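You operate a simulated robot arm through the tools that you are given. There is no shell and no other tool. Be economical: measure what you need, move in short steps, check, and stop when the job is done.

Carry out the task below with a simulated two-armed robot. There is one attempt and no reset: what you move stays moved.

TASK
Unload the 8 bar relief valve's spring before it goes for reseating.
Fine: cap off; stand the valve on the stand's top, hold it and wind its knob right back; valve and cap go in RESEAT. Set down upright: what you pick out.

The check looks at the end state, three seconds after you hand in, the way a careful person would. Anything else that was tipped, shoved, dropped, spilled or broken makes it a failure. A push-on lid holds only when it is set on centred and level and pressed home; a screw cap is set on level and turned clockwise until tight.

THE ROBOT
Two 7-joint arms with fingered hands on one trunk, on a base that drives. Base frame: it is fixed to the floor where the robot stands at the start and does not move with it; the origin is under the middle of the robot, x ahead of it, y to its left, z up; the surface under the hand at the start is at about z = 0.85. Units: m, degrees, N and s.
The left shoulder is at the start at [0.042, 0.173, 1.305], the right one opposite. With the tool pointing down near the work surface each hand reaches from about 0.1 to 0.72 m from the robot's upright axis, wherever it stands, measured 20 degrees to its own side. Places, roughly: red valve knob [0.5, 0.2, 0.9]; reseat tray [0.3, 0.6, 0.9]; top of the test stand [0.6, -0.1, 0.8]. Payload 3.5 kg a hand.
The tool frame of a hand sits at the grasp point between the pads (the TCP): z along the fingers, y along the line on which they close. The tips reach 0.03 m beyond it. The gripper opens to 0.104 m. The gripper's body begins 0.035 m behind the TCP. The gripper is a hand of 3 fingers: y runs from the thumb to the fingers, the wrist lies at [-0.015, -0.104, -0.178] in the tool frame.
Orientation is told as [roll, pitch, yaw] about the base's x, y, z axes, in that order, counted from this pose: with the fingers straight down and the wrist toward the robot, the tool's x, y and z point along [0, 1, 0], [1, 0, 0] and [0, 0, -1] of the base frame.

THE INTERFACE
- The arms move only by the tool servo_tool. It takes "left_deltas", "right_deltas" or both (then of equal length, played together; a hand with none holds still); each is a list of rows, each a list of 6 numbers: the shift along the tool's x, y, z in m, then the turn, a rotation vector about the tool's x, y, z in degrees. In form: [[dx, dy, dz, wx, wy, wz], ...]. A call has 1 to 12 rows; each row shifts and turns the commanded pose from where the row before left it, along the tool's axes as they then stand. Rows are played at 5 a second. More than 0.05 m and 8.6 degrees between two rows, and nothing of the call is played. Where a pose cannot be reached the arm comes as near as it can. A force on the tool above 50 N (or 10 N above the force at the start of the call, whichever is more), or a blocked arm, ends the call early, and 0.2 s more pass. In this call time passes only in rows, and 0.2 s behind the last. The reply holds the time, the measured pose of the TCP, the force on the tool along the base axes, the opening and the grip force, in the units named above and with some noise, with the torque about the TCP (base axes, N m) and any sound that the robot's microphone picked up.
- Cameras (640 x 400 px; columns grow to the right, rows downward): "scene" is now at [0.1057, 0.053, 1.4739]; the picture's right is [0.63, -0.78, 0.00], its down [-0.48, -0.39, -0.78] and it looks along [0.61, 0.49, -0.62] (base axes); focal length 288 px, centre (320, 200). "left" rides on the left gripper at [-0.064, -0.094, -0.117] in its tool frame; the picture's right is [-0.72, -0.33, 0.61], its down [0.64, -0.65, 0.40] and it looks along [0.27, 0.68, 0.68] (tool axes); focal length 238 px, centre (320, 200). "right" rides on the right gripper at [0.064, -0.094, -0.117] in its tool frame; the picture's right is [-0.72, 0.33, -0.61], its down [-0.64, -0.65, 0.40] and it looks along [-0.27, 0.68, 0.68] (tool axes); focal length 238 px, centre (320, 200). There is no depth. A picture from a camera that has moved, and an enlarged one, comes with that camera's place and axes in the base frame and with its lens.
- capture(camera): a new picture of that camera. It takes no simulated time.
- raise_lower(by): slides the trunk up (or, below 0, down) by that many m; the arms and the scene camera ride with it, the base frame stays. It gives what a move gives, with no picture.
- drive_base(legs): drives the robot by 1 to 6 legs, each [ahead, left, turn to the left] in m, m and degrees, along the robot's own axes; the way and the turn of a leg run together, so that a leg with both is an arc; at most 1.5 m and 180 degrees a leg. The arms and the cameras ride along, it lands a little off, and it stops where it bumps. It gives what a move gives.
- move_fingers(index, middle, thumb_bend, thumb_turn, hand): sets how far each is bent, from 0 (flat) to 1 (curled in); at 0.3 the hand is open as for a grip, at 0.7 the pads meet at the TCP. One left out holds its place. A second passes; each finger stops where it meets its share of the squeeze, and holds until it gets a number again. It is the only way to open and close the hand. It gives what a move gives, with no picture; readings hold the bend of each and the force on the fingers (four entries, about 0 where the hand has none), thumb and palm. thumb_turn goes from beside the hand (0) to across from the fingers (1), as for a grip.
- head_to(pan, tilt): turns the head with the scene camera to pan (to the left, within 86 degrees either way) and tilt (down, from -29 to 69), counted from straight ahead of the robot. It gives what a move gives.
- zoom(camera, box): a new picture of the part [left, top, right, bottom] of that camera's present view, enlarged. It takes no simulated time.
- hand_in(): hands the job in; it is judged then, once.

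Go step by step. Nothing tells you exact positions but the pictures and the camera data: compare them with the known pose of the tool, close in by small moves and look again before you grip or let go. The budget is 120 turns and 88 pictures, counting those below and the enlarged ones. Unless the task says otherwise, let go and move clear before handing in, and close with one line.

The tools are called after "Call:" by a JSON object that holds its "name" and its "arguments". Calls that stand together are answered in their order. servo_tool: Moves the arms, as the interface text tells. Its arguments: {"type":"object","properties":{"left_deltas":{"type":"array"},"right_deltas":{"type":"array"}},"required":[]} The other tools are called the same way: raise_lower (by) slides the trunk up or down; move_fingers (index, middle, thumb_bend, thumb_turn, hand) moves the fingers one by one; drive_base (legs) drives the base; head_to (pan, tilt) turns the head that bears the scene camera; capture (camera) takes a picture; zoom (camera, box) takes an enlarged picture of a part of a camera's view; hand_in () hands the job in.

At the start:

```text
t: 0.0
left_position: [0.3652, 0.4194, 1.2332]
left_tool_rot: [0.1, -0.1, 0.1]
left_contact_force: [0.7, 0.4, -0.3]
left_wrist_torque: [0.01, -0.02, 0.01]
left_grip_width: 0.104
left_grasp_force: 0.0
left_shape: jaw
left_bend: [0.3, 0.3, 0.3, 0.98]
left_finger forces: [0.1, 0.0, 0.0, 0.0, 0.1, 0.0]
right_position: [0.4023, 0.0747, 1.284]
right_tool_rot: [0.0, 0.1, -0.1]
right_contact_force: [-0.1, -0.1, -0.5]
right_wrist_torque: [0.0, 0.01, 0.01]
right_grip_width: 0.1036
right_grasp_force: 0.1
right_shape: jaw
right_bend: [0.3, 0.3, 0.3, 0.98]
right_finger forces: [0.0, 0.0, 0.0, 0.0, 0.0, 0.0]
trunk travel left (down, up): [-0.4, 0.354]
robot x, y, heading: [-0.0022, 0.003, -0.1]
head pan, tilt: [38.8, 38.3]
```

scene: 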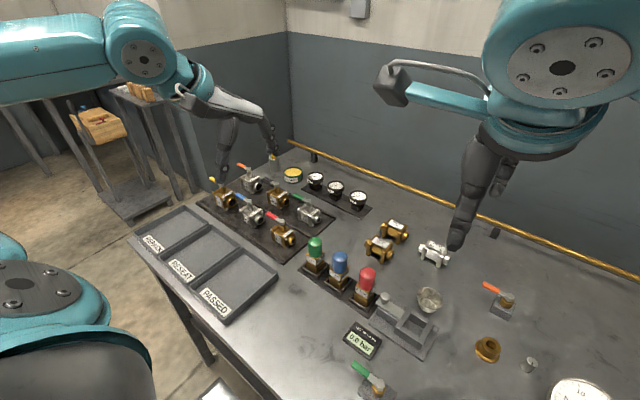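
right: 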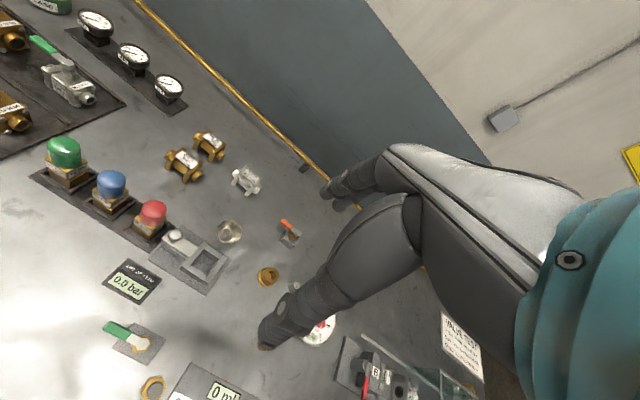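
left: 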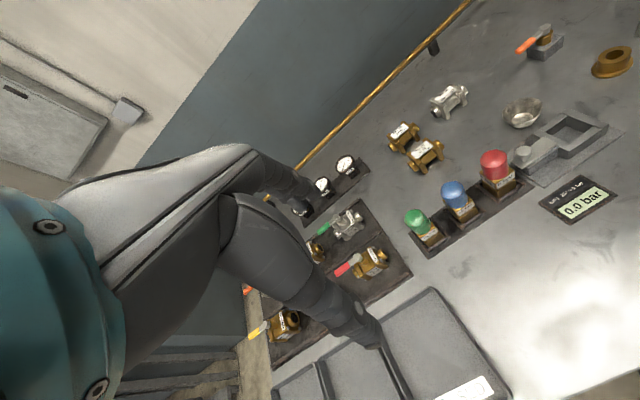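

I see three relief valves (green, blue, red caps) on a rack, trays to the left, and a test stand area to the right. I'll look closely at the labels first.

Call:
{"name": "zoom", "arguments": {"camera": "scene", "box": [290, 220, 450, 320]}}

Call:
{"name": "zoom", "arguments": {"camera": "right", "box": [20, 120, 260, 270]}}

Call:
{"name": "head_to", "arguments": {"pan": 0, "tilt": 45}}

Call:
{"name": "capture", "arguments": {"camera": "scene"}}

```text
4.00 times, centred on (370, 270) of scene
camera zoom: at [0.1057, 0.053, 1.4739], right [0.63, -0.78, 0.0], down [-0.48, -0.39, -0.78], along [0.61, 0.49, -0.62], focal length 1152 px, centre (120, -80)
```

zoom: 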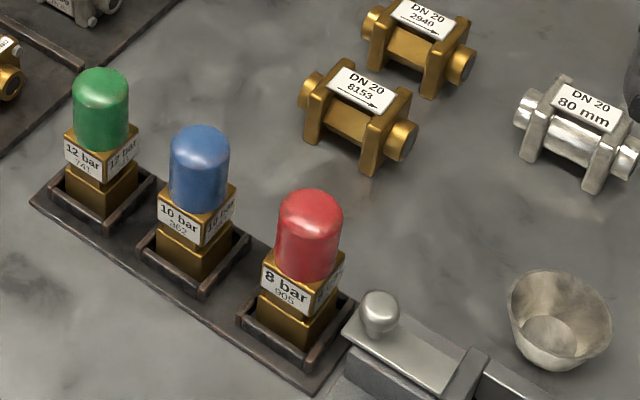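

```text
2.67 times, centred on (140, 195) of right
camera zoom: at [0.3086, 0.1374, 1.4016], right [0.33, -0.72, 0.61], down [-0.65, -0.64, -0.4], along [0.68, -0.27, -0.68], focal length 636 px, centre (800, 213)
```

zoom: 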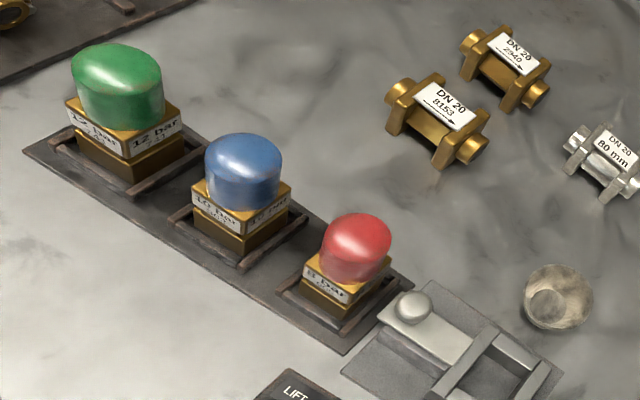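

```text
t: 1.1
left_position: [0.3651, 0.4199, 1.2326]
left_tool_rot: [0.0, -0.1, 0.0]
left_contact_force: [-0.4, 0.1, -0.1]
left_wrist_torque: [0.03, 0.03, 0.02]
left_grip_width: 0.1035
left_grasp_force: 0.2
left_shape: jaw
left_bend: [0.3, 0.3, 0.3, 0.98]
left_finger forces: [0.0, 0.1, 0.0, 0.1, 0.0, 0.0]
right_position: [0.402, 0.0736, 1.284]
right_tool_rot: [0.0, 0.1, 0.0]
right_contact_force: [-0.8, 0.2, 0.2]
right_wrist_torque: [-0.02, 0.01, 0.05]
right_grip_width: 0.1038
right_grasp_force: 0.1
right_shape: jaw
right_bend: [0.3, 0.3, 0.3, 0.98]
right_finger forces: [0.1, 0.1, 0.0, 0.0, 0.0, 0.0]
trunk travel left (down, up): [-0.4, 0.354]
robot x, y, heading: [-0.0024, -0.0004, -0.3]
head pan, tilt: [0.0, 45.0]
```

```text
82 pictures are left
camera scene: at [0.1199, -0.0008, 1.4642], right [0.0, -1.0, 0.0], down [-0.71, 0.0, -0.71], along [0.71, 0.0, -0.71], focal length 288 px, centre (320, 200)
```

scene: 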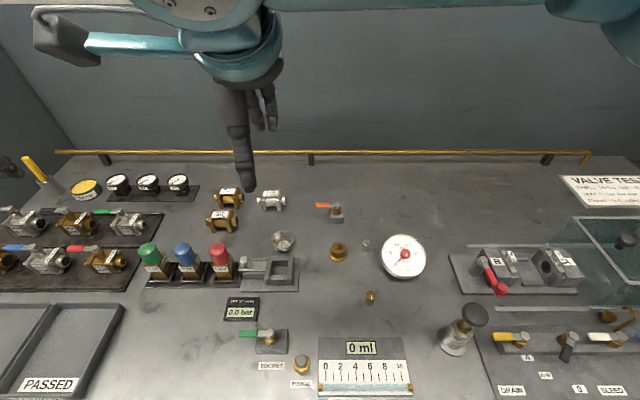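

Red cap valve's body reads 8 bar 906. Now I need to identify the test stand; zooming there and reading the sign.

Call:
{"name": "zoom", "arguments": {"camera": "scene", "box": [200, 180, 440, 330]}}

Call:
{"name": "zoom", "arguments": {"camera": "scene", "box": [220, 290, 420, 400]}}

Call:
{"name": "zoom", "arguments": {"camera": "scene", "box": [430, 165, 640, 305]}}

```text
2.67 times, centred on (320, 255) of scene
camera zoom: at [0.1199, -0.0008, 1.4642], right [0.0, -1.0, 0.0], down [-0.71, 0.0, -0.71], along [0.71, 0.0, -0.71], focal length 768 px, centre (320, 53)
```

zoom: 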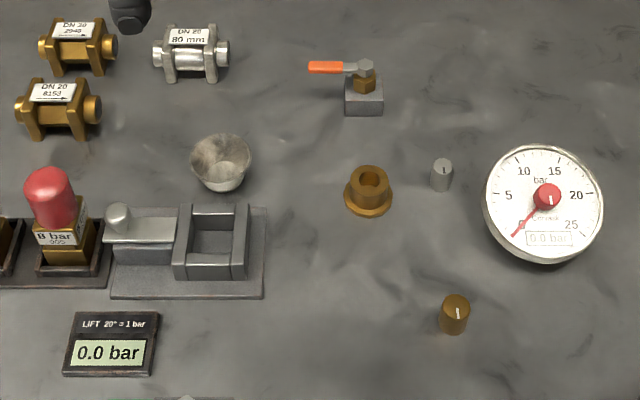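

```text
3.20 times, centred on (320, 345) of scene
camera zoom: at [0.1199, -0.0008, 1.4642], right [0.0, -1.0, 0.0], down [-0.71, 0.0, -0.71], along [0.71, 0.0, -0.71], focal length 921 px, centre (320, -264)
```

zoom: 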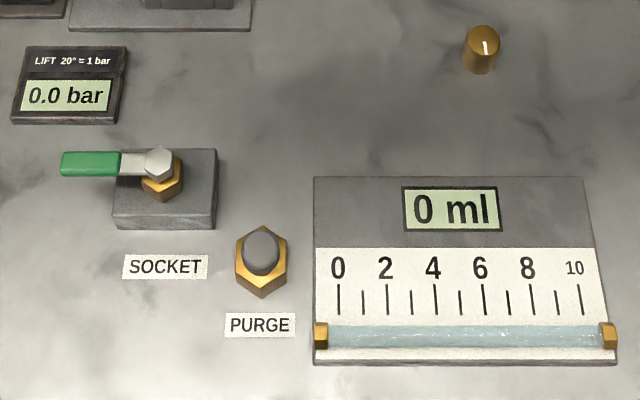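

```text
2.86 times, centred on (535, 235) of scene
camera zoom: at [0.1199, -0.0008, 1.4642], right [0.0, -1.0, 0.0], down [-0.71, 0.0, -0.71], along [0.71, 0.0, -0.71], focal length 823 px, centre (-294, 100)
```

zoom: 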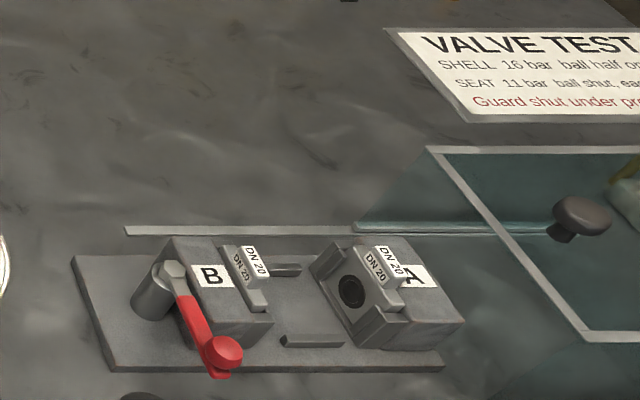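

The "stand" is evidently the bench with its grey top, so the valve can stand on clear top in front of the rack. I'll bring the left hand over the red valve for a close look, and move the right arm out of the way.

Call:
{"name": "servo_tool", "arguments": {"left_deltas": [[-0.031, 0.015, 0.02, 0, 0, 0], [-0.031, 0.015, 0.02, 0, 0, 0], [-0.031, 0.015, 0.02, 0, 0, 0], [-0.031, 0.015, 0.02, 0, 0, 0], [-0.031, 0.015, 0.02, 0, 0, 0], [-0.031, 0.015, 0.02, 0, 0, 0]], "right_deltas": [[-0.035, 0, 0, 0, 0, 0], [-0.035, 0, 0, 0, 0, 0], [-0.035, 0, 0, 0, 0, 0], [-0.035, 0, 0, 0, 0, 0], [-0.035, 0, 0, 0, 0, 0], [-0.035, 0, 0, 0, 0, 0]]}}

Call:
{"name": "capture", "arguments": {"camera": "left"}}

Call:
{"name": "head_to", "arguments": {"pan": 30, "tilt": 50}}

Call:
{"name": "capture", "arguments": {"camera": "scene"}}

```text
t: 2.5
left_position: [0.4504, 0.2319, 1.1141]
left_tool_rot: [0.1, -0.2, 0.1]
left_contact_force: [0.2, -0.7, -0.1]
left_wrist_torque: [-0.01, -0.05, -0.04]
left_grip_width: 0.1037
left_grasp_force: 0.1
left_shape: jaw
left_bend: [0.3, 0.3, 0.3, 0.98]
left_finger forces: [0.0, 0.1, 0.0, 0.0, 0.0, 0.0]
right_position: [0.4023, -0.1357, 1.2841]
right_tool_rot: [0.1, 0.0, 0.0]
right_contact_force: [-0.5, 0.2, 0.3]
right_wrist_torque: [0.02, 0.03, 0.0]
right_grip_width: 0.1037
right_grasp_force: 0.1
right_shape: jaw
right_bend: [0.3, 0.3, 0.3, 0.98]
right_finger forces: [0.0, 0.1, 0.0, 0.0, 0.0, 0.0]
trunk travel left (down, up): [-0.4, 0.354]
robot x, y, heading: [-0.0045, 0.0, -0.1]
head pan, tilt: [0.0, 45.0]
```

```text
78 pictures are left
camera left: at [0.3566, 0.1682, 1.2316], right [-0.32, -0.72, -0.61], down [-0.65, 0.64, -0.4], along [0.68, 0.27, -0.68], focal length 238 px, centre (320, 200)
```

left: 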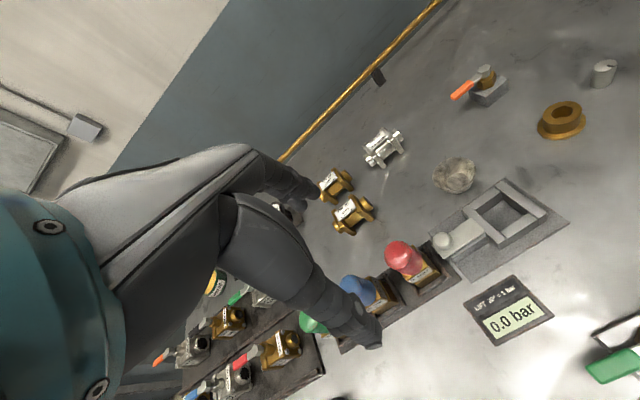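

```text
t: 3.4
left_position: [0.4512, 0.2348, 1.1151]
left_tool_rot: [0.0, -0.1, 0.0]
left_contact_force: [0.4, 0.1, 0.1]
left_wrist_torque: [0.04, -0.01, -0.05]
left_grip_width: 0.104
left_grasp_force: 0.0
left_shape: jaw
left_bend: [0.3, 0.3, 0.3, 0.98]
left_finger forces: [0.0, 0.0, 0.1, 0.0, 0.0, 0.0]
right_position: [0.4025, -0.1334, 1.2842]
right_tool_rot: [0.0, 0.0, 0.0]
right_contact_force: [-0.1, 0.9, -0.6]
right_wrist_torque: [-0.01, -0.03, -0.02]
right_grip_width: 0.1036
right_grasp_force: 0.0
right_shape: jaw
right_bend: [0.3, 0.3, 0.3, 0.98]
right_finger forces: [0.0, 0.0, 0.0, 0.0, 0.0, 0.1]
trunk travel left (down, up): [-0.4, 0.354]
robot x, y, heading: [0.0002, -0.0011, 0.2]
head pan, tilt: [30.0, 50.0]
```

```text
77 pictures are left
camera scene: at [0.1053, 0.0374, 1.4573], right [0.5, -0.87, 0.0], down [-0.66, -0.38, -0.64], along [0.56, 0.32, -0.77], focal length 288 px, centre (320, 200)
```

scene: 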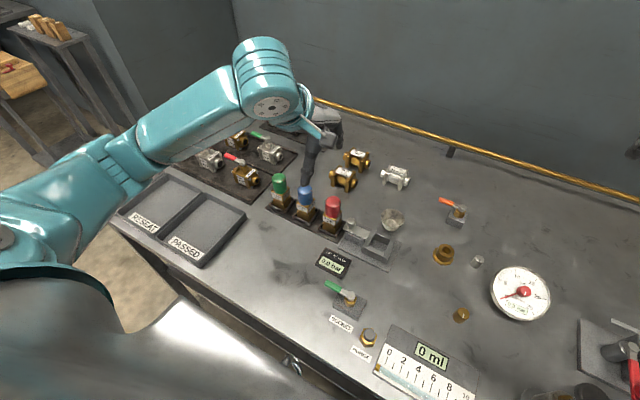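

Triangulating four views puts the red cap's centre at about (0.470, 0.212, 0.955), bench at about 0.85. I'll lower to just above it and check.

Call:
{"name": "servo_tool", "arguments": {"left_deltas": [[-0.012, 0.01, 0.025, 0, 0, 0], [-0.01, 0.009, 0.03, 0, 0, 0], [0, 0, 0.02, 0, 0, 0]]}}

Call:
{"name": "capture", "arguments": {"camera": "left"}}

Call:
{"name": "zoom", "arguments": {"camera": "scene", "box": [250, 130, 410, 270]}}

```text
t: 4.2
left_position: [0.4732, 0.2121, 1.0386]
left_tool_rot: [-0.1, -0.1, 0.0]
left_contact_force: [-0.1, -0.1, -0.9]
left_wrist_torque: [0.0, 0.0, -0.01]
left_grip_width: 0.1041
left_grasp_force: 0.0
left_shape: jaw
left_bend: [0.3, 0.3, 0.3, 0.98]
left_finger forces: [0.1, 0.0, 0.1, 0.0, 0.0, 0.1]
right_position: [0.4019, -0.1326, 1.2836]
right_tool_rot: [0.0, 0.1, 0.2]
right_contact_force: [0.1, -0.2, -0.5]
right_wrist_torque: [0.01, 0.01, -0.02]
right_grip_width: 0.1037
right_grasp_force: 0.0
right_shape: jaw
right_bend: [0.3, 0.3, 0.3, 0.98]
right_finger forces: [0.0, 0.1, 0.0, 0.0, 0.1, 0.0]
trunk travel left (down, up): [-0.4, 0.354]
robot x, y, heading: [0.0012, 0.0024, -0.3]
head pan, tilt: [30.0, 50.0]
```

```text
76 pictures are left
camera left: at [0.3786, 0.1498, 1.154], right [-0.33, -0.72, -0.61], down [-0.65, 0.64, -0.4], along [0.68, 0.27, -0.68], focal length 238 px, centre (320, 200)
```

left: 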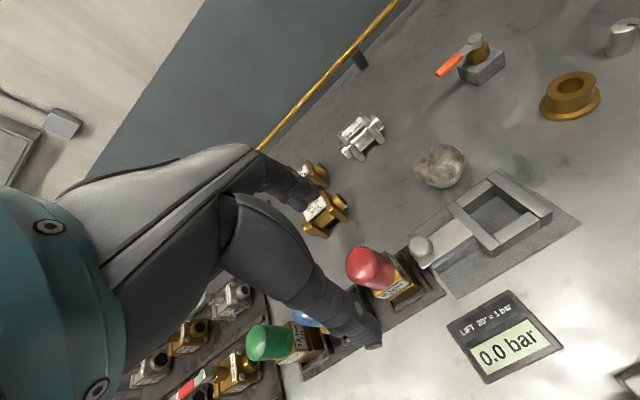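

```text
2.86 times, centred on (330, 200) of scene
camera zoom: at [0.1052, 0.0377, 1.4573], right [0.5, -0.87, 0.0], down [-0.66, -0.38, -0.64], along [0.56, 0.32, -0.77], focal length 823 px, centre (291, 200)
```

zoom: 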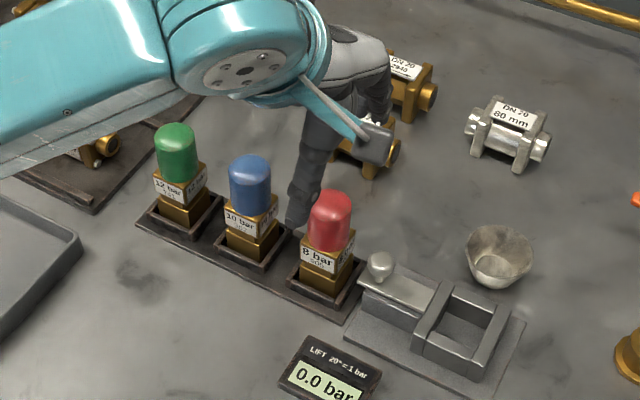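

The cap sits under the TCP as estimated. Descending with the fingers straddling it front-to-back, then closing gently.

Call:
{"name": "servo_tool", "arguments": {"left_deltas": [[0.001, -0.003, 0.025, 0, 0, 0], [0, 0, 0.025, 0, 0, 0], [0, 0, 0.022, 0, 0, 0]]}}

Call:
{"name": "zoom", "arguments": {"camera": "scene", "box": [250, 130, 410, 270]}}

Call:
{"name": "zoom", "arguments": {"camera": "left", "box": [240, 180, 480, 330]}}

```text
t: 5.0
left_position: [0.4748, 0.2155, 0.9657]
left_tool_rot: [0.0, 0.0, 0.0]
left_contact_force: [-0.5, 0.4, -0.4]
left_wrist_torque: [0.0, 0.01, 0.01]
left_grip_width: 0.1036
left_grasp_force: 0.1
left_shape: jaw
left_bend: [0.3, 0.3, 0.3, 0.98]
left_finger forces: [0.1, 0.1, 0.1, 0.0, 0.0, 0.0]
right_position: [0.402, -0.1325, 1.2847]
right_tool_rot: [0.0, 0.1, 0.0]
right_contact_force: [-0.6, -0.4, -0.4]
right_wrist_torque: [0.0, 0.01, 0.0]
right_grip_width: 0.1036
right_grasp_force: 0.0
right_shape: jaw
right_bend: [0.3, 0.3, 0.3, 0.98]
right_finger forces: [0.1, 0.0, 0.1, 0.1, 0.0, 0.0]
trunk travel left (down, up): [-0.4, 0.354]
robot x, y, heading: [0.0003, 0.0012, -0.0]
head pan, tilt: [30.0, 50.0]
```

```text
2.86 times, centred on (330, 200) of scene
camera zoom: at [0.1053, 0.0377, 1.4573], right [0.5, -0.87, 0.0], down [-0.66, -0.38, -0.64], along [0.56, 0.32, -0.77], focal length 823 px, centre (291, 200)
```

zoom: 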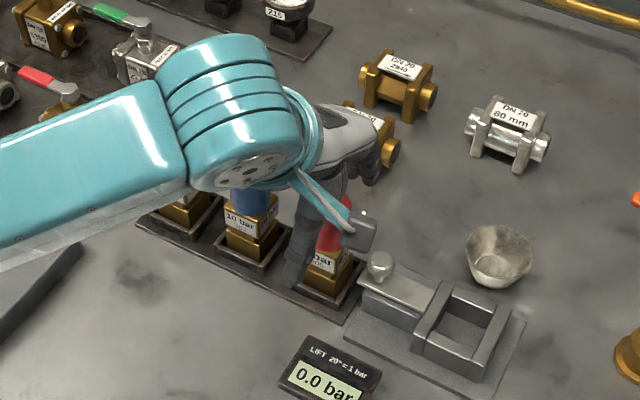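

```text
2.67 times, centred on (360, 255) of left
camera zoom: at [0.3781, 0.1522, 1.0818], right [-0.33, -0.72, -0.61], down [-0.65, 0.64, -0.4], along [0.68, 0.27, -0.68], focal length 636 px, centre (213, 53)
```

zoom: 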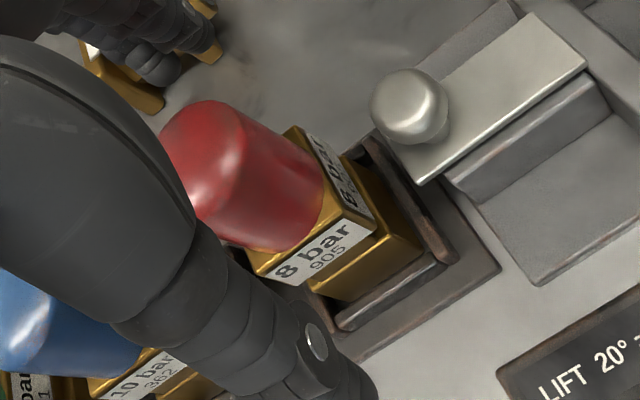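

Cap is about 5 mm nearer and to the right of the TCP; I'll correct and close.

Call:
{"name": "servo_tool", "arguments": {"left_deltas": [[-0.004, -0.004, 0.003, 0, 0, 0]]}}

Call:
{"name": "move_fingers", "arguments": {"hand": "left", "index": 0.62, "middle": 0.62, "thumb_bend": 0.62}}

Call:
{"name": "zoom", "arguments": {"camera": "left", "box": [240, 180, 480, 330]}}

```text
t: 5.4
left_position: [0.4693, 0.2112, 0.9626]
left_tool_rot: [0.0, -0.2, 0.0]
left_contact_force: [0.6, -0.1, -0.2]
left_wrist_torque: [-0.02, -0.02, -0.01]
left_grip_width: 0.104
left_grasp_force: 0.1
left_shape: jaw
left_bend: [0.3, 0.3, 0.3, 0.98]
left_finger forces: [0.1, 0.0, 0.0, 0.0, 0.0, 0.0]
right_position: [0.4007, -0.1331, 1.2854]
right_tool_rot: [0.0, 0.1, -0.1]
right_contact_force: [-0.3, 0.3, -0.7]
right_wrist_torque: [0.02, -0.02, 0.01]
right_grip_width: 0.1036
right_grasp_force: 0.0
right_shape: jaw
right_bend: [0.3, 0.3, 0.3, 0.98]
right_finger forces: [0.0, 0.0, 0.0, 0.1, 0.0, 0.0]
trunk travel left (down, up): [-0.4, 0.354]
robot x, y, heading: [0.001, -0.0024, -0.2]
head pan, tilt: [30.0, 50.0]
```

```text
t: 6.4
left_position: [0.4688, 0.2109, 0.9625]
left_tool_rot: [0.1, 0.0, 0.0]
left_contact_force: [1.5, 1.1, 2.7]
left_wrist_torque: [0.03, -0.1, 0.02]
left_grip_width: 0.0244
left_grasp_force: 2.5
left_shape: fingers
left_bend: [0.62, 0.6, 0.6, 0.97]
left_finger forces: [0.2, 3.6, 0.0, 0.0, 1.9, 0.0]
right_position: [0.4019, -0.1335, 1.2837]
right_tool_rot: [-0.1, 0.1, 0.0]
right_contact_force: [0.1, 0.5, 0.2]
right_wrist_torque: [0.02, -0.01, 0.02]
right_grip_width: 0.1038
right_grasp_force: 0.0
right_shape: jaw
right_bend: [0.3, 0.3, 0.3, 0.98]
right_finger forces: [0.0, 0.0, 0.0, 0.0, 0.1, 0.0]
trunk travel left (down, up): [-0.4, 0.354]
robot x, y, heading: [0.0031, 0.001, -0.1]
head pan, tilt: [30.0, 50.0]
```

```text
2.67 times, centred on (360, 255) of left
camera zoom: at [0.3736, 0.1476, 1.0798], right [-0.33, -0.72, -0.61], down [-0.65, 0.64, -0.4], along [0.68, 0.27, -0.68], focal length 636 px, centre (213, 53)
```

zoom: 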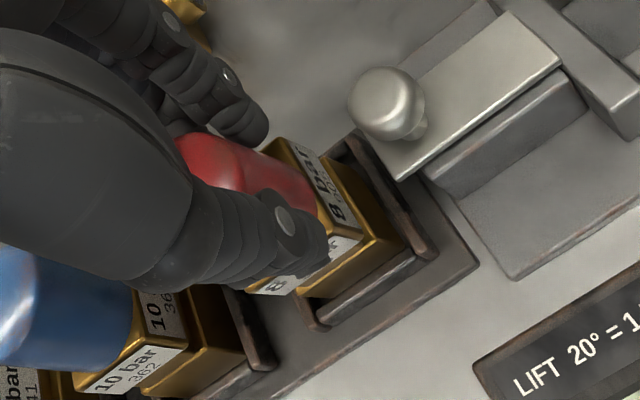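

The pads are on the cap lightly. Squeezing more and lifting slowly.

Call:
{"name": "move_fingers", "arguments": {"hand": "left", "index": 0.72, "middle": 0.7, "thumb_bend": 0.7}}

Call:
{"name": "servo_tool", "arguments": {"left_deltas": [[0, 0, -0.003, 0, 0, 0], [0, 0, -0.003, 0, 0, 0], [0, 0, -0.004, 0, 0, 0]]}}

Call:
{"name": "zoom", "arguments": {"camera": "left", "box": [240, 180, 480, 330]}}

```text
t: 7.4
left_position: [0.4686, 0.2119, 0.9635]
left_tool_rot: [0.0, 0.0, 0.0]
left_contact_force: [3.1, -1.0, 4.4]
left_wrist_torque: [0.04, -0.18, -0.02]
left_grip_width: 0.0199
left_grasp_force: 12.3
left_shape: fingers
left_bend: [0.71, 0.63, 0.61, 0.96]
left_finger forces: [5.6, 8.5, 0.0, 0.0, 10.1, 0.0]
right_position: [0.403, -0.1335, 1.2848]
right_tool_rot: [0.1, 0.1, -0.1]
right_contact_force: [0.3, -0.3, 0.5]
right_wrist_torque: [0.01, 0.03, -0.02]
right_grip_width: 0.1036
right_grasp_force: 0.0
right_shape: jaw
right_bend: [0.3, 0.3, 0.3, 0.98]
right_finger forces: [0.1, 0.0, 0.0, 0.0, 0.0, 0.0]
trunk travel left (down, up): [-0.4, 0.354]
robot x, y, heading: [0.0035, 0.002, -0.1]
head pan, tilt: [30.0, 50.0]
```

```text
t: 8.2
left_position: [0.466, 0.2108, 0.9729]
left_tool_rot: [0.0, 0.0, 0.0]
left_contact_force: [0.4, 0.4, -1.1]
left_wrist_torque: [0.05, -0.01, -0.03]
left_grip_width: 0.0194
left_grasp_force: 10.2
left_shape: fingers
left_bend: [0.71, 0.64, 0.61, 0.96]
left_finger forces: [4.7, 6.1, 0.1, 0.0, 9.3, 0.0]
right_position: [0.4016, -0.134, 1.2849]
right_tool_rot: [0.0, 0.1, 0.0]
right_contact_force: [-0.2, 0.6, 0.2]
right_wrist_torque: [-0.02, 0.0, 0.02]
right_grip_width: 0.1037
right_grasp_force: 0.1
right_shape: jaw
right_bend: [0.3, 0.3, 0.3, 0.98]
right_finger forces: [0.0, 0.0, 0.0, 0.1, 0.1, 0.0]
trunk travel left (down, up): [-0.4, 0.354]
robot x, y, heading: [-0.0019, 0.0018, 0.0]
head pan, tilt: [30.0, 50.0]
```

```text
2.67 times, centred on (360, 255) of left
camera zoom: at [0.3714, 0.1472, 1.0897], right [-0.33, -0.72, -0.61], down [-0.65, 0.64, -0.4], along [0.68, 0.27, -0.68], focal length 636 px, centre (213, 53)
```

zoom: 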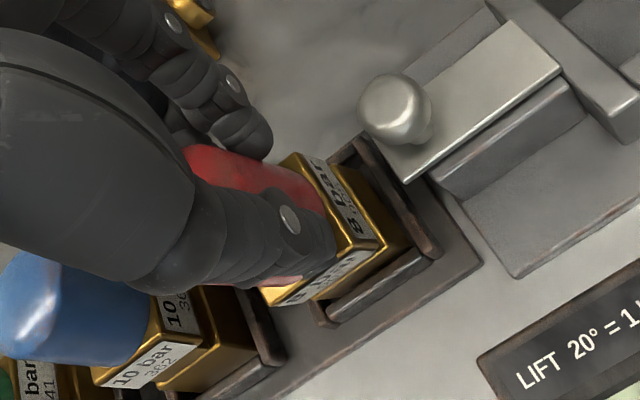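

Not yet clear whether cap alone or the whole valve is rising. Lifting a bit more and looking.

Call:
{"name": "servo_tool", "arguments": {"left_deltas": [[0, 0, -0.005, 0, 0, 0], [0, 0, -0.005, 0, 0, 0]]}}

Call:
{"name": "zoom", "arguments": {"camera": "left", "box": [240, 180, 480, 330]}}

Call:
{"name": "zoom", "arguments": {"camera": "scene", "box": [290, 170, 370, 240]}}

```text
t: 8.8
left_position: [0.4658, 0.2107, 0.984]
left_tool_rot: [0.0, 0.1, -0.1]
left_contact_force: [0.8, 1.6, -1.3]
left_wrist_torque: [0.0, -0.02, 0.01]
left_grip_width: 0.0195
left_grasp_force: 10.4
left_shape: fingers
left_bend: [0.71, 0.64, 0.61, 0.96]
left_finger forces: [4.7, 6.1, 0.0, 0.1, 9.2, 0.1]
right_position: [0.4018, -0.1335, 1.2862]
right_tool_rot: [0.0, 0.0, 0.0]
right_contact_force: [0.5, -0.6, -0.3]
right_wrist_torque: [-0.02, -0.01, -0.02]
right_grip_width: 0.1034
right_grasp_force: 0.1
right_shape: jaw
right_bend: [0.3, 0.3, 0.3, 0.98]
right_finger forces: [0.0, 0.0, 0.0, 0.1, 0.0, 0.0]
trunk travel left (down, up): [-0.4, 0.354]
robot x, y, heading: [0.0021, 0.0011, 0.2]
head pan, tilt: [30.0, 50.0]
```

```text
2.67 times, centred on (360, 255) of left
camera zoom: at [0.3711, 0.1479, 1.1003], right [-0.33, -0.72, -0.61], down [-0.65, 0.64, -0.4], along [0.68, 0.27, -0.68], focal length 636 px, centre (213, 53)
```

zoom: 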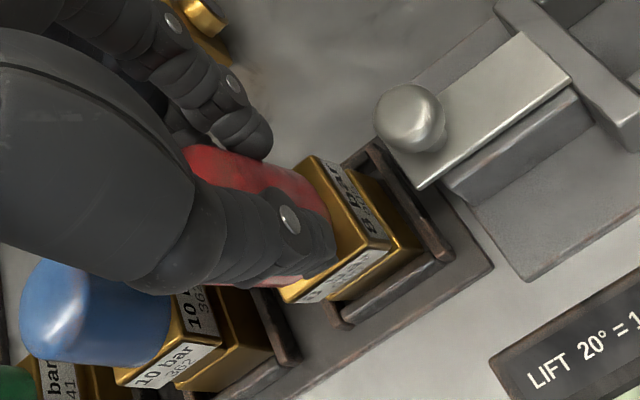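

```text
5.71 times, centred on (330, 205) of scene
camera zoom: at [0.1054, 0.0377, 1.4573], right [0.5, -0.87, 0.0], down [-0.66, -0.38, -0.64], along [0.56, 0.32, -0.77], focal length 1645 px, centre (263, 171)
```

zoom: 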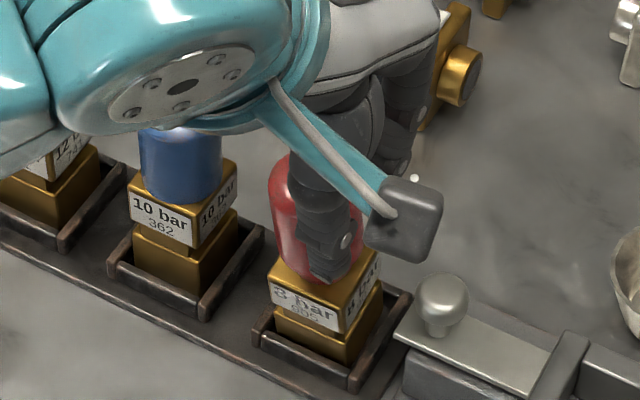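

The body stays in the rack while the cap comes up. Continuing to lift.

Call:
{"name": "servo_tool", "arguments": {"left_deltas": [[0, 0, -0.01, 0, 0, 0], [0, 0, -0.02, 0, 0, 0], [0, 0, -0.03, 0, 0, 0], [0, 0, -0.03, 0, 0, 0], [0, 0, -0.03, 0, 0, 0]]}}

Call:
{"name": "capture", "arguments": {"camera": "left"}}

Call:
{"name": "zoom", "arguments": {"camera": "scene", "box": [260, 130, 400, 250]}}

```text
t: 10.0
left_position: [0.4661, 0.2057, 1.105]
left_tool_rot: [0.0, 0.1, -0.1]
left_contact_force: [0.1, 0.0, -0.9]
left_wrist_torque: [0.03, 0.02, 0.0]
left_grip_width: 0.0191
left_grasp_force: 9.6
left_shape: fingers
left_bend: [0.71, 0.64, 0.61, 0.96]
left_finger forces: [4.7, 5.6, 0.1, 0.1, 9.4, 0.1]
right_position: [0.4024, -0.1338, 1.2842]
right_tool_rot: [0.1, 0.1, 0.1]
right_contact_force: [0.0, 0.5, -0.3]
right_wrist_torque: [0.02, 0.01, -0.02]
right_grip_width: 0.1038
right_grasp_force: 0.1
right_shape: jaw
right_bend: [0.3, 0.3, 0.3, 0.98]
right_finger forces: [0.0, 0.0, 0.1, 0.2, 0.0, 0.0]
trunk travel left (down, up): [-0.4, 0.354]
robot x, y, heading: [-0.0002, 0.0012, -0.2]
head pan, tilt: [30.0, 50.0]
```

```text
68 pictures are left
camera left: at [0.3713, 0.1434, 1.2207], right [-0.33, -0.72, -0.61], down [-0.65, 0.64, -0.4], along [0.68, 0.27, -0.68], focal length 238 px, centre (320, 200)
```

left: 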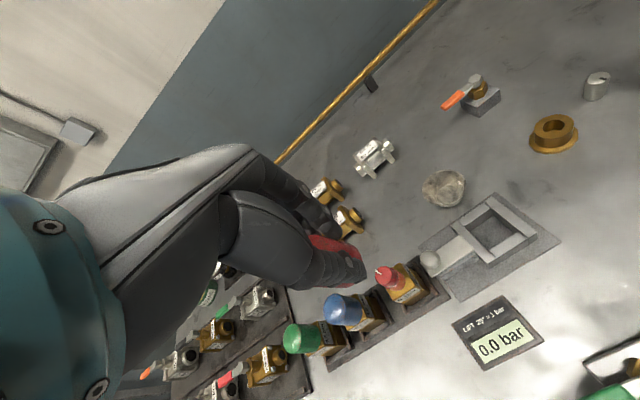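

```text
3.33 times, centred on (330, 190) of scene
camera zoom: at [0.1054, 0.0373, 1.4573], right [0.5, -0.87, 0.0], down [-0.66, -0.38, -0.64], along [0.56, 0.32, -0.77], focal length 960 px, centre (287, 233)
```

zoom: 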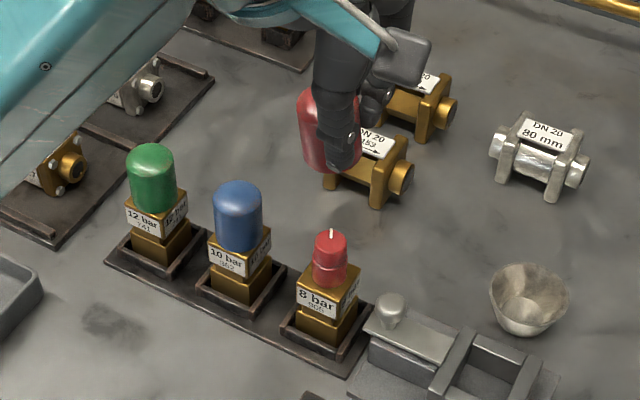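

Cap is off, exposing a red knob with an index mark. Carrying the cap over to the RESEAT tray.

Call:
{"name": "servo_tool", "arguments": {"left_deltas": [[0.039, -0.015, 0, 0, 0, 0], [0.039, -0.015, 0, 0, 0, 0], [0.039, -0.015, 0, 0, 0, 0], [0.039, -0.015, 0, 0, 0, 0], [0.039, -0.015, 0, 0, 0, 0], [0.039, -0.015, 0, 0, 0, 0], [0.039, -0.015, 0, 0, 0, 0], [0.039, -0.015, 0, 0, 0, 0], [0.039, -0.015, 0, 0, 0, 0], [0.039, -0.015, 0, 0, 0, 0]]}}

Call:
{"name": "capture", "arguments": {"camera": "left"}}

Call:
{"name": "head_to", "arguments": {"pan": 60, "tilt": 50}}

Call:
{"name": "capture", "arguments": {"camera": "scene"}}

```text
t: 12.2
left_position: [0.3169, 0.6001, 1.1012]
left_tool_rot: [0.0, 0.0, 0.0]
left_contact_force: [0.7, -0.2, -0.6]
left_wrist_torque: [-0.03, 0.0, -0.03]
left_grip_width: 0.0186
left_grasp_force: 9.7
left_shape: fingers
left_bend: [0.71, 0.64, 0.61, 0.96]
left_finger forces: [4.8, 5.6, 0.0, 0.0, 9.0, 0.1]
right_position: [0.4012, -0.133, 1.2845]
right_tool_rot: [0.1, 0.2, 0.1]
right_contact_force: [0.5, 0.5, -1.2]
right_wrist_torque: [0.05, 0.0, -0.01]
right_grip_width: 0.1034
right_grasp_force: 0.1
right_shape: jaw
right_bend: [0.3, 0.3, 0.3, 0.98]
right_finger forces: [0.0, 0.0, 0.0, 0.0, 0.0, 0.0]
trunk travel left (down, up): [-0.4, 0.354]
robot x, y, heading: [-0.0009, 0.0039, -0.1]
head pan, tilt: [30.0, 50.0]
```

```text
66 pictures are left
camera left: at [0.222, 0.5367, 1.2176], right [-0.33, -0.72, -0.61], down [-0.65, 0.64, -0.4], along [0.68, 0.27, -0.68], focal length 238 px, centre (320, 200)
```

left: 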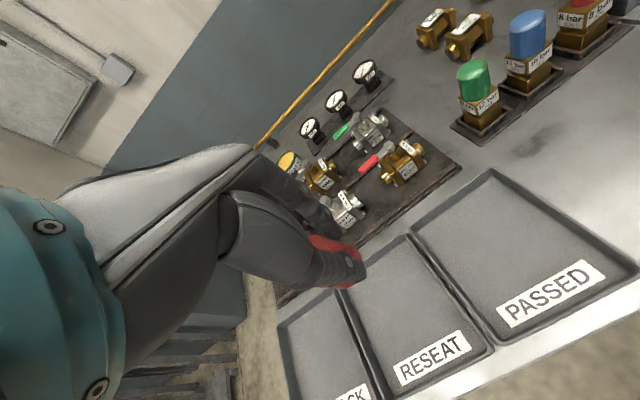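

```text
t: 13.2
left_position: [0.3166, 0.5987, 1.1008]
left_tool_rot: [0.1, -0.1, 0.0]
left_contact_force: [0.7, 0.8, -1.4]
left_wrist_torque: [-0.01, 0.03, 0.0]
left_grip_width: 0.0186
left_grasp_force: 9.4
left_shape: fingers
left_bend: [0.71, 0.64, 0.61, 0.96]
left_finger forces: [4.7, 5.5, 0.0, 0.0, 9.0, 0.0]
right_position: [0.4014, -0.1325, 1.2845]
right_tool_rot: [-0.1, 0.1, 0.0]
right_contact_force: [0.5, 0.3, -0.7]
right_wrist_torque: [0.01, -0.04, 0.02]
right_grip_width: 0.1035
right_grasp_force: 0.1
right_shape: jaw
right_bend: [0.3, 0.3, 0.3, 0.98]
right_finger forces: [0.0, 0.0, 0.0, 0.2, 0.0, 0.0]
trunk travel left (down, up): [-0.4, 0.354]
robot x, y, heading: [0.003, -0.0019, 0.0]
head pan, tilt: [60.0, 50.0]
```

```text
65 pictures are left
camera scene: at [0.0772, 0.0658, 1.4573], right [0.87, -0.5, 0.0], down [-0.38, -0.66, -0.64], along [0.32, 0.56, -0.77], focal length 288 px, centre (320, 200)
```

scene: 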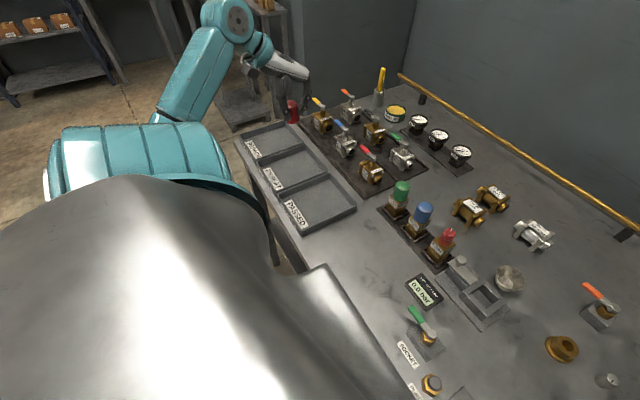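

RESEAT compartment spans about x 0.23–0.39, y 0.58–0.70. I'll put the cap at (0.33, 0.672), leaving room for the valve at y≈0.61.

Call:
{"name": "servo_tool", "arguments": {"left_deltas": [[0.036, 0.007, 0.02, 0, 0, 0], [0.036, 0.006, 0.02, 0, 0, 0], [0, 0, 0.04, 0, 0, 0], [0, 0, 0.04, 0, 0, 0], [0, 0, 0.04, 0, 0, 0], [0, 0, 0.015, 0, 0, 0]]}}

Call:
{"name": "capture", "arguments": {"camera": "left"}}

Call:
{"name": "zoom", "arguments": {"camera": "scene", "box": [220, 70, 380, 230]}}

```text
t: 14.6
left_position: [0.3297, 0.6706, 0.9278]
left_tool_rot: [0.0, 0.0, 0.0]
left_contact_force: [0.3, -0.5, -0.8]
left_wrist_torque: [-0.01, -0.02, 0.01]
left_grip_width: 0.0181
left_grasp_force: 9.3
left_shape: fingers
left_bend: [0.71, 0.64, 0.62, 0.96]
left_finger forces: [4.7, 5.5, 0.1, 0.0, 8.7, 0.0]
right_position: [0.4014, -0.1323, 1.2852]
right_tool_rot: [0.1, 0.1, -0.1]
right_contact_force: [0.2, 0.3, 0.4]
right_wrist_torque: [-0.02, 0.02, 0.03]
right_grip_width: 0.1036
right_grasp_force: 0.2
right_shape: jaw
right_bend: [0.3, 0.3, 0.3, 0.98]
right_finger forces: [0.0, 0.0, 0.1, 0.0, 0.0, 0.0]
trunk travel left (down, up): [-0.4, 0.354]
robot x, y, heading: [-0.0039, -0.0011, 0.1]
head pan, tilt: [60.0, 50.0]
```

```text
64 pictures are left
camera left: at [0.2337, 0.6076, 1.0438], right [-0.33, -0.72, -0.61], down [-0.65, 0.64, -0.4], along [0.68, 0.27, -0.68], focal length 238 px, centre (320, 200)
```

left: 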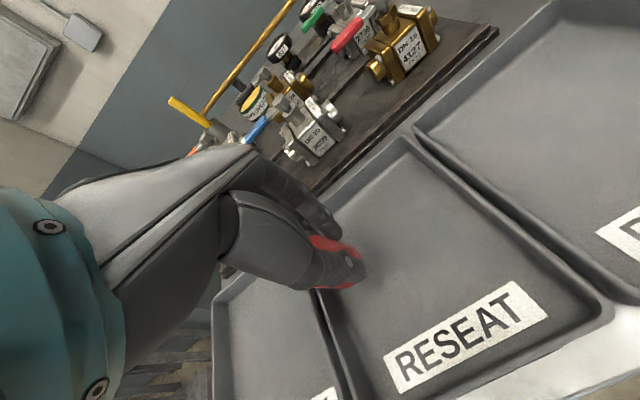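

```text
2.50 times, centred on (300, 150) of scene
camera zoom: at [0.0772, 0.066, 1.4573], right [0.87, -0.5, 0.0], down [-0.38, -0.66, -0.64], along [0.32, 0.56, -0.77], focal length 720 px, centre (370, 325)
```

zoom: 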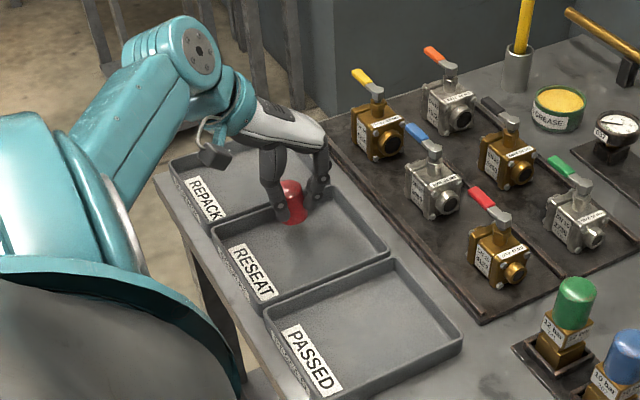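

Within RESEAT. Lowering carefully until the floor is felt.

Call:
{"name": "servo_tool", "arguments": {"left_deltas": [[0.008, 0, 0.01, 0, 0, 0], [0, 0, 0.01, 0, 0, 0], [0, 0, 0.005, 0, 0, 0], [0, 0, 0.003, 0, 0, 0]]}}

Call:
{"name": "zoom", "arguments": {"camera": "scene", "box": [260, 100, 340, 160]}}

```text
t: 15.6
left_position: [0.3301, 0.6791, 0.901]
left_tool_rot: [0.0, 0.0, 0.0]
left_contact_force: [-0.2, -0.1, -1.0]
left_wrist_torque: [0.0, -0.04, 0.02]
left_grip_width: 0.0184
left_grasp_force: 9.4
left_shape: fingers
left_bend: [0.71, 0.65, 0.62, 0.96]
left_finger forces: [4.6, 5.4, 0.0, 0.1, 8.8, 0.1]
right_position: [0.4017, -0.1337, 1.2848]
right_tool_rot: [-0.1, 0.1, 0.1]
right_contact_force: [-0.2, -0.5, 0.3]
right_wrist_torque: [0.01, 0.02, -0.04]
right_grip_width: 0.1034
right_grasp_force: 0.1
right_shape: jaw
right_bend: [0.3, 0.3, 0.3, 0.98]
right_finger forces: [0.0, 0.0, 0.0, 0.0, 0.1, 0.0]
trunk travel left (down, up): [-0.4, 0.354]
robot x, y, heading: [0.0003, 0.0006, -0.0]
head pan, tilt: [60.0, 50.0]
```

```text
6.67 times, centred on (300, 130) of scene
camera zoom: at [0.0771, 0.0658, 1.4573], right [0.87, -0.5, 0.0], down [-0.38, -0.66, -0.64], along [0.32, 0.56, -0.77], focal length 1919 px, centre (453, 667)
```

zoom: 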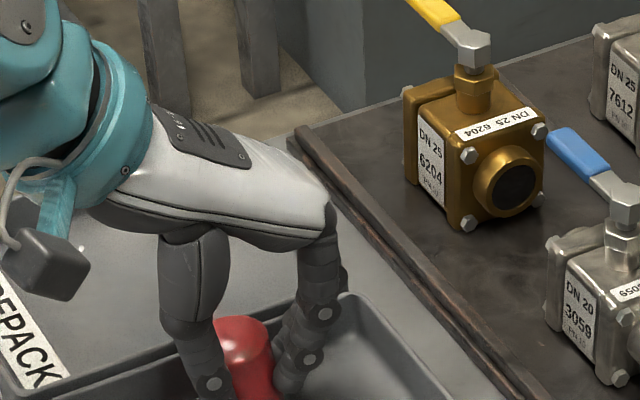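

Call:
{"name": "servo_tool", "arguments": {"left_deltas": [[0, 0, 0.004, 0, 0, 0], [0, 0, 0.003, 0, 0, 0], [0, 0, 0.003, 0, 0, 0]]}}

Call:
{"name": "zoom", "arguments": {"camera": "left", "box": [260, 180, 460, 320]}}

Call:
{"name": "zoom", "arguments": {"camera": "scene", "box": [260, 120, 340, 180]}}

```text
t: 16.4
left_position: [0.3312, 0.6774, 0.8934]
left_tool_rot: [0.1, -0.3, 0.0]
left_contact_force: [3.6, -1.2, 15.1]
left_wrist_torque: [0.0, -0.02, -0.03]
left_grip_width: 0.0158
left_grasp_force: 11.5
left_shape: fingers
left_bend: [0.71, 0.65, 0.63, 0.95]
left_finger forces: [5.6, 7.1, 0.0, 0.0, 9.5, 0.0]
right_position: [0.4024, -0.1346, 1.2852]
right_tool_rot: [0.0, 0.0, 0.1]
right_contact_force: [-0.5, -0.5, 0.3]
right_wrist_torque: [0.01, 0.0, 0.01]
right_grip_width: 0.1036
right_grasp_force: 0.0
right_shape: jaw
right_bend: [0.3, 0.3, 0.3, 0.98]
right_finger forces: [0.1, 0.0, 0.0, 0.0, 0.0, 0.0]
trunk travel left (down, up): [-0.4, 0.354]
robot x, y, heading: [0.0046, 0.0008, 0.2]
head pan, tilt: [60.0, 50.0]
```

```text
2.86 times, centred on (360, 250) of left
camera zoom: at [0.2346, 0.6145, 1.0101], right [-0.32, -0.72, -0.62], down [-0.65, 0.64, -0.41], along [0.69, 0.27, -0.67], focal length 681 px, centre (206, 57)
```

zoom: 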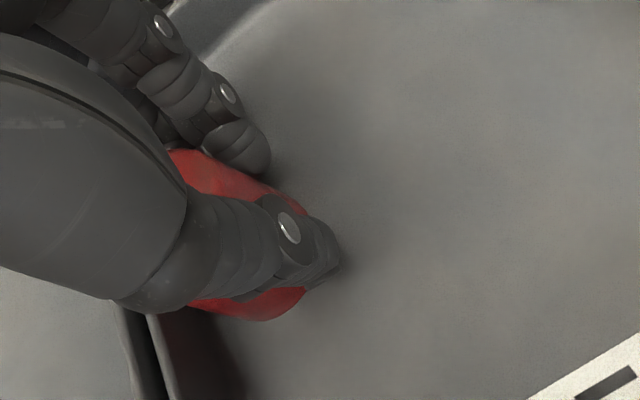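

```text
6.67 times, centred on (300, 150) of scene
camera zoom: at [0.0767, 0.0637, 1.4576], right [0.87, -0.5, 0.0], down [-0.38, -0.66, -0.64], along [0.32, 0.56, -0.77], focal length 1919 px, centre (453, 533)
```

zoom: 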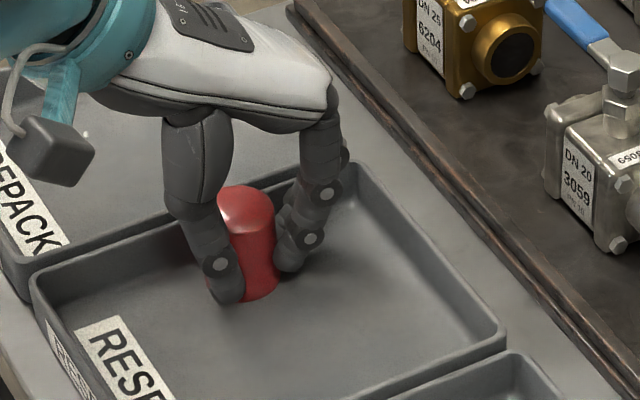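

Contact made (15 N). Relieving it slightly, then opening a little.

Call:
{"name": "servo_tool", "arguments": {"left_deltas": [[0, 0, -0.002, 0, 0, 0]]}}

Call:
{"name": "move_fingers", "arguments": {"hand": "left", "index": 0.55, "middle": 0.55, "thumb_bend": 0.55}}

Call:
{"name": "zoom", "arguments": {"camera": "scene", "box": [260, 120, 340, 180]}}

```text
t: 16.8
left_position: [0.3305, 0.6763, 0.8909]
left_tool_rot: [0.1, -0.2, 0.0]
left_contact_force: [5.2, -1.1, 14.8]
left_wrist_torque: [0.07, -0.14, 0.0]
left_grip_width: 0.0154
left_grasp_force: 11.2
left_shape: fingers
left_bend: [0.71, 0.65, 0.63, 0.95]
left_finger forces: [5.7, 8.4, 0.1, 0.0, 8.7, 0.0]
right_position: [0.401, -0.1345, 1.2844]
right_tool_rot: [0.1, 0.2, 0.0]
right_contact_force: [0.1, 0.0, 0.4]
right_wrist_torque: [0.01, -0.03, 0.02]
right_grip_width: 0.1036
right_grasp_force: 0.1
right_shape: jaw
right_bend: [0.3, 0.3, 0.3, 0.98]
right_finger forces: [0.0, 0.0, 0.0, 0.0, 0.0, 0.1]
trunk travel left (down, up): [-0.4, 0.354]
robot x, y, heading: [-0.0024, -0.0014, -0.2]
head pan, tilt: [60.0, 50.0]
```

```text
t: 17.8
left_position: [0.3295, 0.6778, 0.8916]
left_tool_rot: [0.0, 0.0, 0.1]
left_contact_force: [0.1, -0.5, -0.3]
left_wrist_torque: [0.0, 0.0, -0.03]
left_grip_width: 0.0388
left_grasp_force: 0.1
left_shape: fingers
left_bend: [0.55, 0.55, 0.55, 0.97]
left_finger forces: [0.0, 0.0, 0.0, 0.1, 0.1, 0.1]
right_position: [0.402, -0.133, 1.2841]
right_tool_rot: [0.1, 0.1, 0.0]
right_contact_force: [-0.2, 0.2, -0.5]
right_wrist_torque: [-0.02, 0.02, 0.02]
right_grip_width: 0.1035
right_grasp_force: 0.0
right_shape: jaw
right_bend: [0.3, 0.3, 0.3, 0.98]
right_finger forces: [0.0, 0.1, 0.0, 0.0, 0.0, 0.0]
trunk travel left (down, up): [-0.4, 0.354]
robot x, y, heading: [-0.0009, -0.0001, 0.1]
head pan, tilt: [60.0, 50.0]
```

```text
6.67 times, centred on (300, 150) of scene
camera zoom: at [0.0771, 0.0657, 1.4573], right [0.87, -0.5, 0.0], down [-0.38, -0.66, -0.64], along [0.32, 0.56, -0.77], focal length 1919 px, centre (453, 533)
```

zoom: 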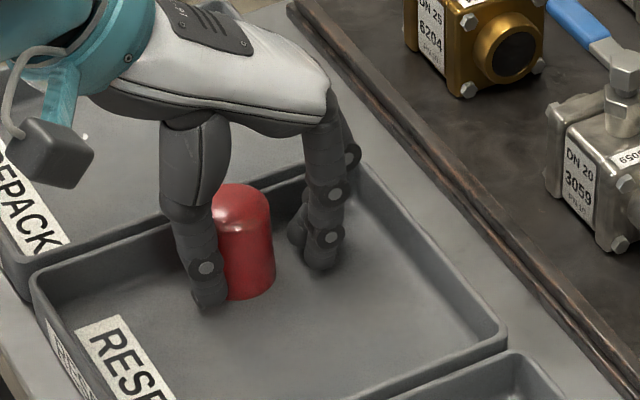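

Cap stands upright. Opening the thumb a little more, then rising clear and returning to the valve.

Call:
{"name": "move_fingers", "arguments": {"hand": "left", "thumb_bend": 0.45, "index": 0.5, "middle": 0.5}}

Call:
{"name": "servo_tool", "arguments": {"left_deltas": [[0, 0, -0.03, 0, 0, 0], [0, 0, -0.04, 0, 0, 0], [0, 0, -0.04, 0, 0, 0], [0, 0, -0.04, 0, 0, 0], [0, 0, -0.04, 0, 0, 0]]}}

Call:
{"name": "zoom", "arguments": {"camera": "scene", "box": [220, 90, 360, 230]}}

Call:
{"name": "head_to", "arguments": {"pan": 30, "tilt": 55}}

Call:
{"name": "zoom", "arguments": {"camera": "scene", "box": [250, 120, 410, 220]}}

```text
t: 18.8
left_position: [0.3297, 0.6783, 0.8922]
left_tool_rot: [0.0, 0.0, 0.1]
left_contact_force: [-1.1, 0.0, -0.8]
left_wrist_torque: [-0.02, -0.01, 0.01]
left_grip_width: 0.0579
left_grasp_force: 0.1
left_shape: fingers
left_bend: [0.5, 0.5, 0.45, 0.97]
left_finger forces: [0.0, 0.0, 0.0, 0.1, 0.0, 0.0]
right_position: [0.4014, -0.1343, 1.2852]
right_tool_rot: [0.0, 0.2, 0.0]
right_contact_force: [-0.4, 0.1, -0.2]
right_wrist_torque: [-0.01, -0.01, -0.01]
right_grip_width: 0.1034
right_grasp_force: 0.1
right_shape: jaw
right_bend: [0.3, 0.3, 0.3, 0.98]
right_finger forces: [0.0, 0.0, 0.0, 0.0, 0.0, 0.0]
trunk travel left (down, up): [-0.4, 0.354]
robot x, y, heading: [-0.0002, 0.0013, -0.4]
head pan, tilt: [60.0, 50.0]
```

```text
t: 19.9
left_position: [0.329, 0.68, 1.0833]
left_tool_rot: [0.0, 0.0, 0.1]
left_contact_force: [1.2, 0.3, -0.4]
left_wrist_torque: [0.0, -0.01, 0.0]
left_grip_width: 0.0579
left_grasp_force: 0.1
left_shape: fingers
left_bend: [0.5, 0.5, 0.45, 0.97]
left_finger forces: [0.0, 0.0, 0.0, 0.0, 0.0, 0.0]
right_position: [0.4017, -0.1338, 1.2855]
right_tool_rot: [0.0, 0.1, -0.1]
right_contact_force: [0.0, 0.2, 0.4]
right_wrist_torque: [-0.01, -0.02, 0.01]
right_grip_width: 0.1037
right_grasp_force: 0.1
right_shape: jaw
right_bend: [0.3, 0.3, 0.3, 0.98]
right_finger forces: [0.0, 0.1, 0.1, 0.1, 0.0, 0.1]
trunk travel left (down, up): [-0.4, 0.354]
robot x, y, heading: [0.001, -0.0004, -0.0]
head pan, tilt: [60.0, 50.0]
```

```text
2.86 times, centred on (290, 160) of scene
camera zoom: at [0.0771, 0.0656, 1.4573], right [0.87, -0.5, 0.0], down [-0.38, -0.66, -0.64], along [0.32, 0.56, -0.77], focal length 823 px, centre (406, 314)
```

zoom: 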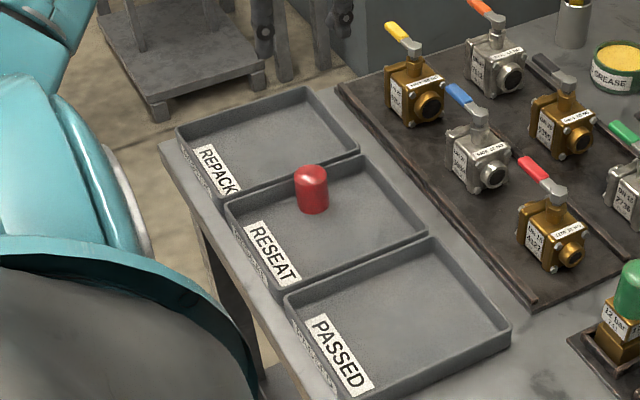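

```text
t: 20.9
left_position: [0.3296, 0.6791, 1.0822]
left_tool_rot: [0.1, -0.1, 0.0]
left_contact_force: [-0.4, -0.2, -1.1]
left_wrist_torque: [0.0, 0.02, 0.01]
left_grip_width: 0.058
left_grasp_force: 0.1
left_shape: fingers
left_bend: [0.5, 0.5, 0.45, 0.97]
left_finger forces: [0.0, 0.1, 0.1, 0.0, 0.1, 0.1]
right_position: [0.4012, -0.1335, 1.2851]
right_tool_rot: [0.1, 0.1, 0.0]
right_contact_force: [-0.2, -1.0, 0.9]
right_wrist_torque: [0.01, -0.04, 0.0]
right_grip_width: 0.1035
right_grasp_force: 0.1
right_shape: jaw
right_bend: [0.3, 0.3, 0.3, 0.98]
right_finger forces: [0.0, 0.0, 0.0, 0.0, 0.1, 0.0]
trunk travel left (down, up): [-0.4, 0.354]
robot x, y, heading: [0.0002, -0.0013, -0.0]
head pan, tilt: [30.0, 55.0]
```

```text
4.00 times, centred on (330, 170) of scene
camera zoom: at [0.101, 0.0352, 1.4508], right [0.5, -0.87, 0.0], down [-0.71, -0.41, -0.57], along [0.5, 0.29, -0.82], focal length 1152 px, centre (280, 320)
```

zoom: 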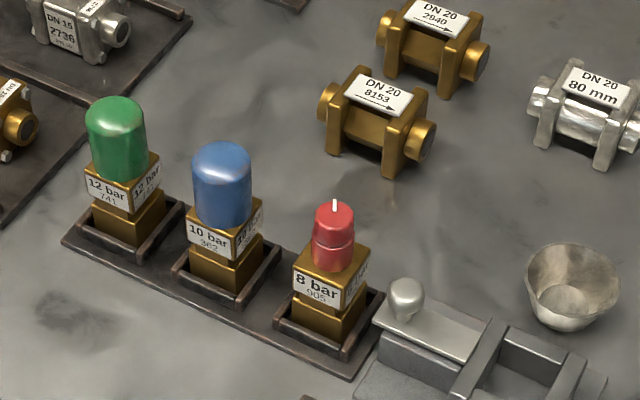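

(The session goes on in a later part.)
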